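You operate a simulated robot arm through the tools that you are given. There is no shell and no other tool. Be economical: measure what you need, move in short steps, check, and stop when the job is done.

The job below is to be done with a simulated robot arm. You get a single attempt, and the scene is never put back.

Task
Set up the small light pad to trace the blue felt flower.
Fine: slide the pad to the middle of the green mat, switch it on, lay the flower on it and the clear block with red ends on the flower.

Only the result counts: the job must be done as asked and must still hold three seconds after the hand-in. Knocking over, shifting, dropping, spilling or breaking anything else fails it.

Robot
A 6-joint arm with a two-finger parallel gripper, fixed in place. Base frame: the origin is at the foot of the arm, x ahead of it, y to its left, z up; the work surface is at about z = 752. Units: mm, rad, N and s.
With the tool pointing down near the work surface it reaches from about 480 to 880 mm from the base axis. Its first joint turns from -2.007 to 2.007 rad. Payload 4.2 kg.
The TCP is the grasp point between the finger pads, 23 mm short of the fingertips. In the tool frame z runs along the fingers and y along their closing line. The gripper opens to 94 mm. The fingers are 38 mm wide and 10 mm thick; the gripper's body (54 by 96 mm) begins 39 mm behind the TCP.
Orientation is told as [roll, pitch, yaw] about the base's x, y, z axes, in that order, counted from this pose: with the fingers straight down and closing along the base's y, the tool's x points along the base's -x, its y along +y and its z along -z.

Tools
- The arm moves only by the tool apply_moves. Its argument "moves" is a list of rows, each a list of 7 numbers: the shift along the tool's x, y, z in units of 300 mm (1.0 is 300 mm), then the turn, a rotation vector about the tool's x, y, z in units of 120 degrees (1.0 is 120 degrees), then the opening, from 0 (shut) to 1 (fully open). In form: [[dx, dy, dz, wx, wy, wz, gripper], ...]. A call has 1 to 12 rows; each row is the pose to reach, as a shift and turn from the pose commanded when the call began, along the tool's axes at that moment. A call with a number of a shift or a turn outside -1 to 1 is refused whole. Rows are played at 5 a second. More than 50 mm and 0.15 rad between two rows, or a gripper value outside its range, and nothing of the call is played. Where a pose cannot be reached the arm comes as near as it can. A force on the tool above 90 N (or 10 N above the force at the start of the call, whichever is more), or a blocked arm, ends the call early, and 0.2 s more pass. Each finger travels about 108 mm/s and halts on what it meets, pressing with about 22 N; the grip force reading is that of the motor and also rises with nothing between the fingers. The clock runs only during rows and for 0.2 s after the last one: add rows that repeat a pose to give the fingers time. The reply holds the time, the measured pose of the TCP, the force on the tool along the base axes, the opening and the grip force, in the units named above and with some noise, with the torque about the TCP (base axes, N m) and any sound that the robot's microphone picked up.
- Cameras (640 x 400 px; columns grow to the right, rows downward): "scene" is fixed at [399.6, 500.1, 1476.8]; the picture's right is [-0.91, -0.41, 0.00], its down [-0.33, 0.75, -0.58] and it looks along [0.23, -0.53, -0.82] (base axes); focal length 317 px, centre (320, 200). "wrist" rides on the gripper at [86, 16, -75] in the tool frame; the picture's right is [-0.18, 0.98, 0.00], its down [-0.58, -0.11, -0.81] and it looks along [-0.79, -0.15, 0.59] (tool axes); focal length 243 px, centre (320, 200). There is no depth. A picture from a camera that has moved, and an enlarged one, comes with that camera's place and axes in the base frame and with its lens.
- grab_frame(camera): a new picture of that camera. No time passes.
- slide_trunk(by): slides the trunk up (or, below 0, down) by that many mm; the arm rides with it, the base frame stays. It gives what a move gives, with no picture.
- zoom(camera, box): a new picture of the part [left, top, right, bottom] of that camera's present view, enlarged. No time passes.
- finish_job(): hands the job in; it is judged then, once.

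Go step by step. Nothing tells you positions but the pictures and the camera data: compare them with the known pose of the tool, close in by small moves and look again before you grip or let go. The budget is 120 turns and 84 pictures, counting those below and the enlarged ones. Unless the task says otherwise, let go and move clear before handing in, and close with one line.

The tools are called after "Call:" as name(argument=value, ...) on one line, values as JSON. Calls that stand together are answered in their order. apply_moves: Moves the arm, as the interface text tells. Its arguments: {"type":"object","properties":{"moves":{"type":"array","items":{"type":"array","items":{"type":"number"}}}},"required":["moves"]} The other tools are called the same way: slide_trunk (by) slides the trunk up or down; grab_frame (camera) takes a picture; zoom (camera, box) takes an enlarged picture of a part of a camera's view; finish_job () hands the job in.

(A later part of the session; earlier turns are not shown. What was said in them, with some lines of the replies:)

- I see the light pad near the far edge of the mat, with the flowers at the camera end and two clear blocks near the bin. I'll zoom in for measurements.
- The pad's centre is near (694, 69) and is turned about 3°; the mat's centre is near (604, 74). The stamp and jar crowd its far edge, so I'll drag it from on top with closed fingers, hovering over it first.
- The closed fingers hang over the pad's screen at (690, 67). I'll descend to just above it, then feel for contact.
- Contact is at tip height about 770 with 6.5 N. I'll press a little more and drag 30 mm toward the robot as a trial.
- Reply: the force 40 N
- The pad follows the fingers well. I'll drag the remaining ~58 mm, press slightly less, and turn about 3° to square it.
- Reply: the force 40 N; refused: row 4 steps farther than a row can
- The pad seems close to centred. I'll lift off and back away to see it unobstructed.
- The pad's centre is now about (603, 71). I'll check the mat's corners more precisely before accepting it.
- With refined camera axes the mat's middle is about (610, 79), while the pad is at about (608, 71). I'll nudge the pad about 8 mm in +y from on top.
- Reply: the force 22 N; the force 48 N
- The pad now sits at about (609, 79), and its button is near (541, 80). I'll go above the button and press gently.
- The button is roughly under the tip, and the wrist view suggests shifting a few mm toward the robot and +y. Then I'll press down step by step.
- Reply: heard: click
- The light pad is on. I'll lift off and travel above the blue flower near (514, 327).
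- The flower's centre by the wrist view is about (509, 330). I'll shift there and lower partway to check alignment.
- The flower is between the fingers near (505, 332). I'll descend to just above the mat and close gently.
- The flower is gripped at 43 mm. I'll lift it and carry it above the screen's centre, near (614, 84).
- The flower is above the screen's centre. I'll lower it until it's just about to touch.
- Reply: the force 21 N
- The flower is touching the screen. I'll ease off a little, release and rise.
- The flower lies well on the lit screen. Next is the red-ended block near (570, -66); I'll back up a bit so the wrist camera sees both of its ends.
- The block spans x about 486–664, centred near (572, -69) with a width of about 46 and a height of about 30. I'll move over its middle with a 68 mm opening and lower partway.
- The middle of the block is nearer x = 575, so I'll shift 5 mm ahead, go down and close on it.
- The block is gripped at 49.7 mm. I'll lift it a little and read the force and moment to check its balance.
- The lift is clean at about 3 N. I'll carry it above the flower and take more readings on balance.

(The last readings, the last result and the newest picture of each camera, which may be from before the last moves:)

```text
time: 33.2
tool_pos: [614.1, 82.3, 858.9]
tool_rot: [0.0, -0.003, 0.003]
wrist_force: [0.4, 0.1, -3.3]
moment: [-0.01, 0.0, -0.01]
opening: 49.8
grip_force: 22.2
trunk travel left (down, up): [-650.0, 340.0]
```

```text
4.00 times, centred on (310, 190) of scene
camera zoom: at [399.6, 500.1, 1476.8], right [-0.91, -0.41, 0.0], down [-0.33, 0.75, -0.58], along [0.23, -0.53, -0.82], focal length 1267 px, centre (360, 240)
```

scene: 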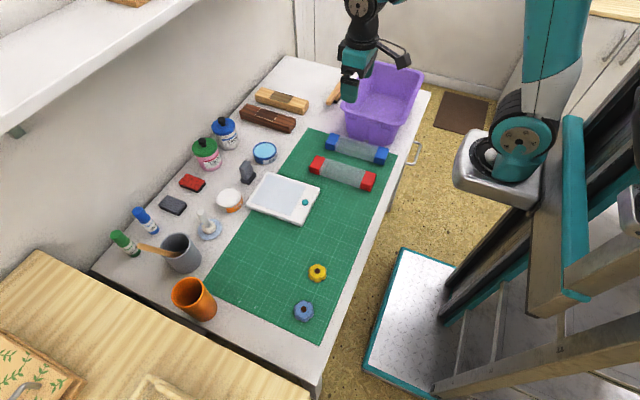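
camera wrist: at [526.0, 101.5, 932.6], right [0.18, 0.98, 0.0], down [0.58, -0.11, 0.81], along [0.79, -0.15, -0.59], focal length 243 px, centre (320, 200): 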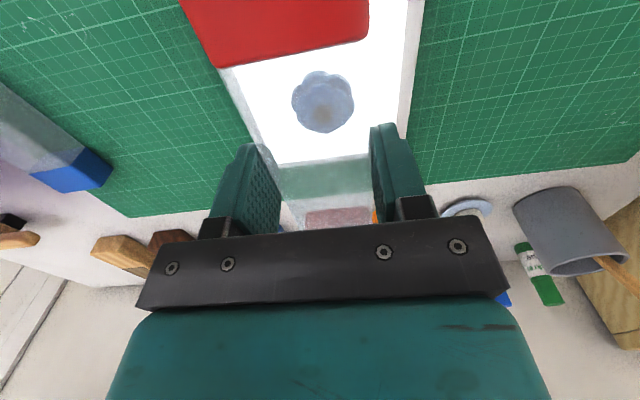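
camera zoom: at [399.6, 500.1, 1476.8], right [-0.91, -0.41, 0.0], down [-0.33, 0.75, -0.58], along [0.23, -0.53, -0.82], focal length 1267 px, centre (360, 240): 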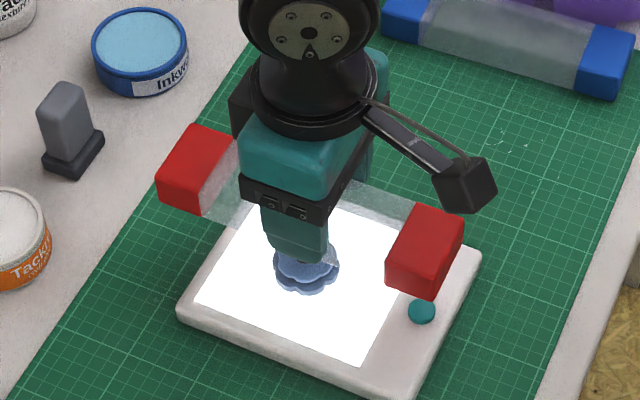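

The moment reads near zero, so the block is balanced, and the flower is right beneath near (616, 85). I'll lower in small steps until contact.

Call:
apply_moves(moves=[[-0.004, 0.005, 0.05, 0, 0, 0, 0.4], [-0.004, 0.005, 0.1, 0, 0, 0, 0.4], [-0.004, 0.005, 0.1, 0, 0, 0, 0.4]])

Call:
apply_moves(moves=[[0, 0, 0.01, 0, 0, 0, 0.4]])

Call:
apply_moves(moves=[[0, 0, 0.01, 0, 0, 0, 0.4]])

Call:
zoom(camera="scene", box=[230, 140, 390, 240])

```text
time: 34.0
tool_pos: [615.4, 84.1, 829.2]
tool_rot: [0.001, 0.001, 0.0]
wrist_force: [0.4, 0.5, -3.5]
moment: [0.03, 0.03, 0.05]
opening: 49.6
grip_force: 22.2
trunk travel left (down, up): [-650.0, 340.0]
```

```text
time: 34.4
tool_pos: [615.9, 85.4, 826.4]
tool_rot: [-0.001, -0.001, 0.003]
wrist_force: [-0.6, -0.3, -3.0]
moment: [-0.02, 0.05, 0.03]
opening: 49.7
grip_force: 21.9
trunk travel left (down, up): [-650.0, 340.0]
```

```text
time: 34.8
tool_pos: [616.8, 85.0, 823.8]
tool_rot: [-0.001, -0.001, 0.001]
wrist_force: [-0.5, -0.4, -3.3]
moment: [-0.01, 0.01, 0.0]
opening: 49.6
grip_force: 22.8
trunk travel left (down, up): [-650.0, 340.0]
```

```text
4.00 times, centred on (310, 190) of scene
camera zoom: at [399.6, 500.1, 1476.8], right [-0.91, -0.41, 0.0], down [-0.33, 0.75, -0.58], along [0.23, -0.53, -0.82], focal length 1267 px, centre (360, 240)
```

zoom: 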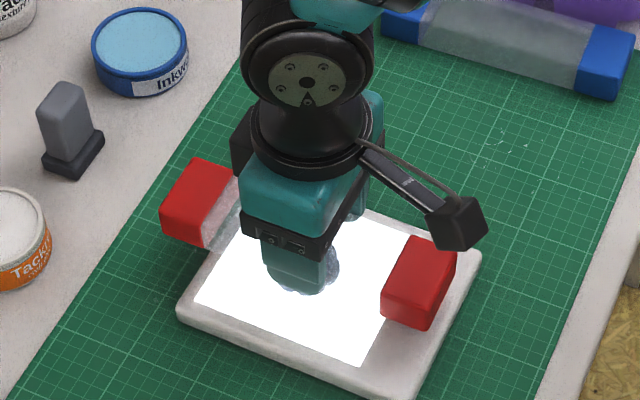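

Still above the flower; continuing down in small steps.

Call:
apply_moves(moves=[[0, 0, 0.008, 0, 0, 0, 0.4]])

Call:
apply_moves(moves=[[0, 0, 0.007, 0, 0, 0, 0.4]])

Call:
apply_moves(moves=[[0, 0, 0.006, 0, 0, 0, 0.4]])

```text
time: 35.2
tool_pos: [616.1, 83.9, 821.9]
tool_rot: [0.002, -0.001, 0.002]
wrist_force: [0.1, 0.3, -3.0]
moment: [-0.02, -0.05, 0.02]
opening: 49.6
grip_force: 22.0
trunk travel left (down, up): [-650.0, 340.0]
```

```text
time: 35.6
tool_pos: [616.2, 85.2, 820.4]
tool_rot: [0.0, -0.002, 0.0]
wrist_force: [-0.1, -0.1, -0.5]
moment: [-0.05, 0.01, -0.01]
opening: 50.0
grip_force: 22.3
trunk travel left (down, up): [-650.0, 340.0]
```

```text
time: 36.0
tool_pos: [615.5, 84.5, 819.2]
tool_rot: [0.002, -0.005, 0.001]
wrist_force: [-1.6, 0.2, 16.1]
moment: [-0.02, -0.11, 0.01]
opening: 49.8
grip_force: 21.9
trunk travel left (down, up): [-650.0, 340.0]
```

The block is resting on the flower. I'll ease off the pressure, open slowly and rise straight up.

Call:
apply_moves(moves=[[0, 0, -0.004, 0, 0, 0, 0.4], [0, 0, -0.004, 0, 0, 0, 0.4], [0, 0, -0.004, 0, 0, 0, 0.56], [0, 0, -0.004, 0, 0, 0, 0.64], [0, 0, -0.004, 0, 0, 0, 0.72], [0, 0, -0.004, 0, 0, 0, 0.72]])

Call:
grab_frame(camera="wrist")

Call:
zoom(camera="scene", box=[230, 140, 390, 240])

```text
time: 37.4
tool_pos: [616.4, 83.4, 818.0]
tool_rot: [0.0, 0.001, 0.002]
wrist_force: [0.2, 0.8, 0.1]
moment: [0.03, -0.01, 0.03]
opening: 67.6
grip_force: 0.1
trunk travel left (down, up): [-650.0, 340.0]
```

```text
45 pictures are left
camera wrist: at [527.8, 102.4, 892.4], right [0.18, 0.98, 0.0], down [0.58, -0.11, 0.81], along [0.79, -0.15, -0.59], focal length 243 px, centre (320, 200)
```

wrist: 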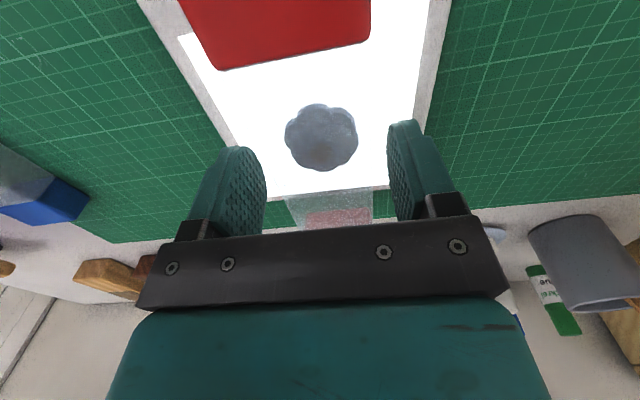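

```text
4.00 times, centred on (310, 190) of scene
camera zoom: at [399.6, 500.1, 1476.8], right [-0.91, -0.41, 0.0], down [-0.33, 0.75, -0.58], along [0.23, -0.53, -0.82], focal length 1267 px, centre (360, 240)
```

zoom: 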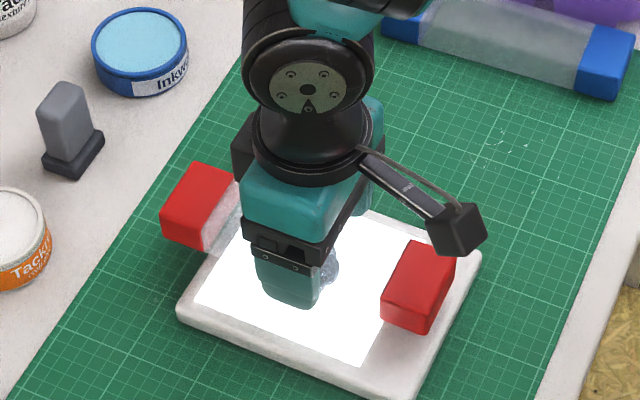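

The block stays level on the flower with the fingers clear on both sides. I'll rise straight up and back away.

Call:
apply_moves(moves=[[0, 0, -0.04, 0, 0, 0, 0.72], [0, 0, -0.12, 0, 0, 0, 0.72], [0, 0, -0.25, 0, 0, 0, 0.72], [0, 0, -0.4, 0, 0, 0, 0.72], [0.02, -0.14, -0.45, 0, 0, 0, 0.72], [0.04, -0.29, -0.45, 0, 0, 0, 0.72], [0.06, -0.44, -0.45, 0, 0, 0, 0.72], [0.08, -0.59, -0.45, 0, 0, 0, 0.72]])

Call:
zoom(camera="scene", box=[230, 140, 390, 240])

Call:
grab_frame(camera="scene")

```text
time: 39.2
tool_pos: [591.2, -94.0, 956.2]
tool_rot: [0.0, 0.0, 0.003]
wrist_force: [-0.2, 0.6, -0.1]
moment: [-0.05, -0.02, 0.0]
opening: 67.6
grip_force: 0.0
trunk travel left (down, up): [-650.0, 340.0]
```

```text
4.00 times, centred on (310, 190) of scene
camera zoom: at [399.6, 500.1, 1476.8], right [-0.91, -0.41, 0.0], down [-0.33, 0.75, -0.58], along [0.23, -0.53, -0.82], focal length 1267 px, centre (360, 240)
```

zoom: 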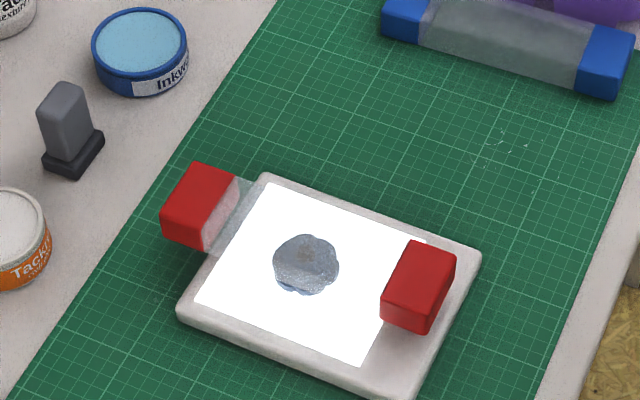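

```text
42 pictures are left
```

scene: 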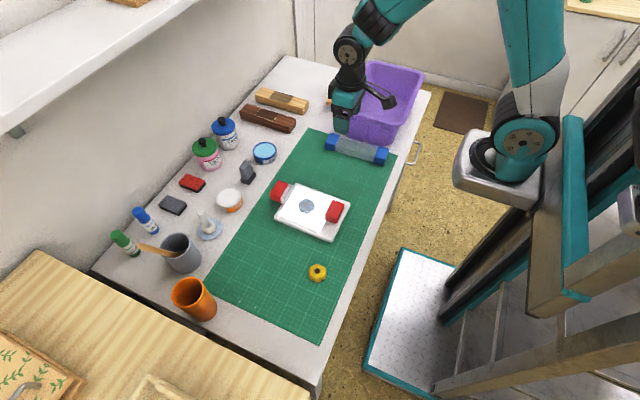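

The pad is lit in the middle of the mat, the blue flower lies on it and the red-ended block rests level on the flower. Everything else is where it was, so I'm handing in.

Call:
finish_job()

```text
The job is handed in.
```

The light pad is in the middle of the green mat and switched on, with the blue flower on its screen and the clear red-ended block level on the flower. The job is handed in.
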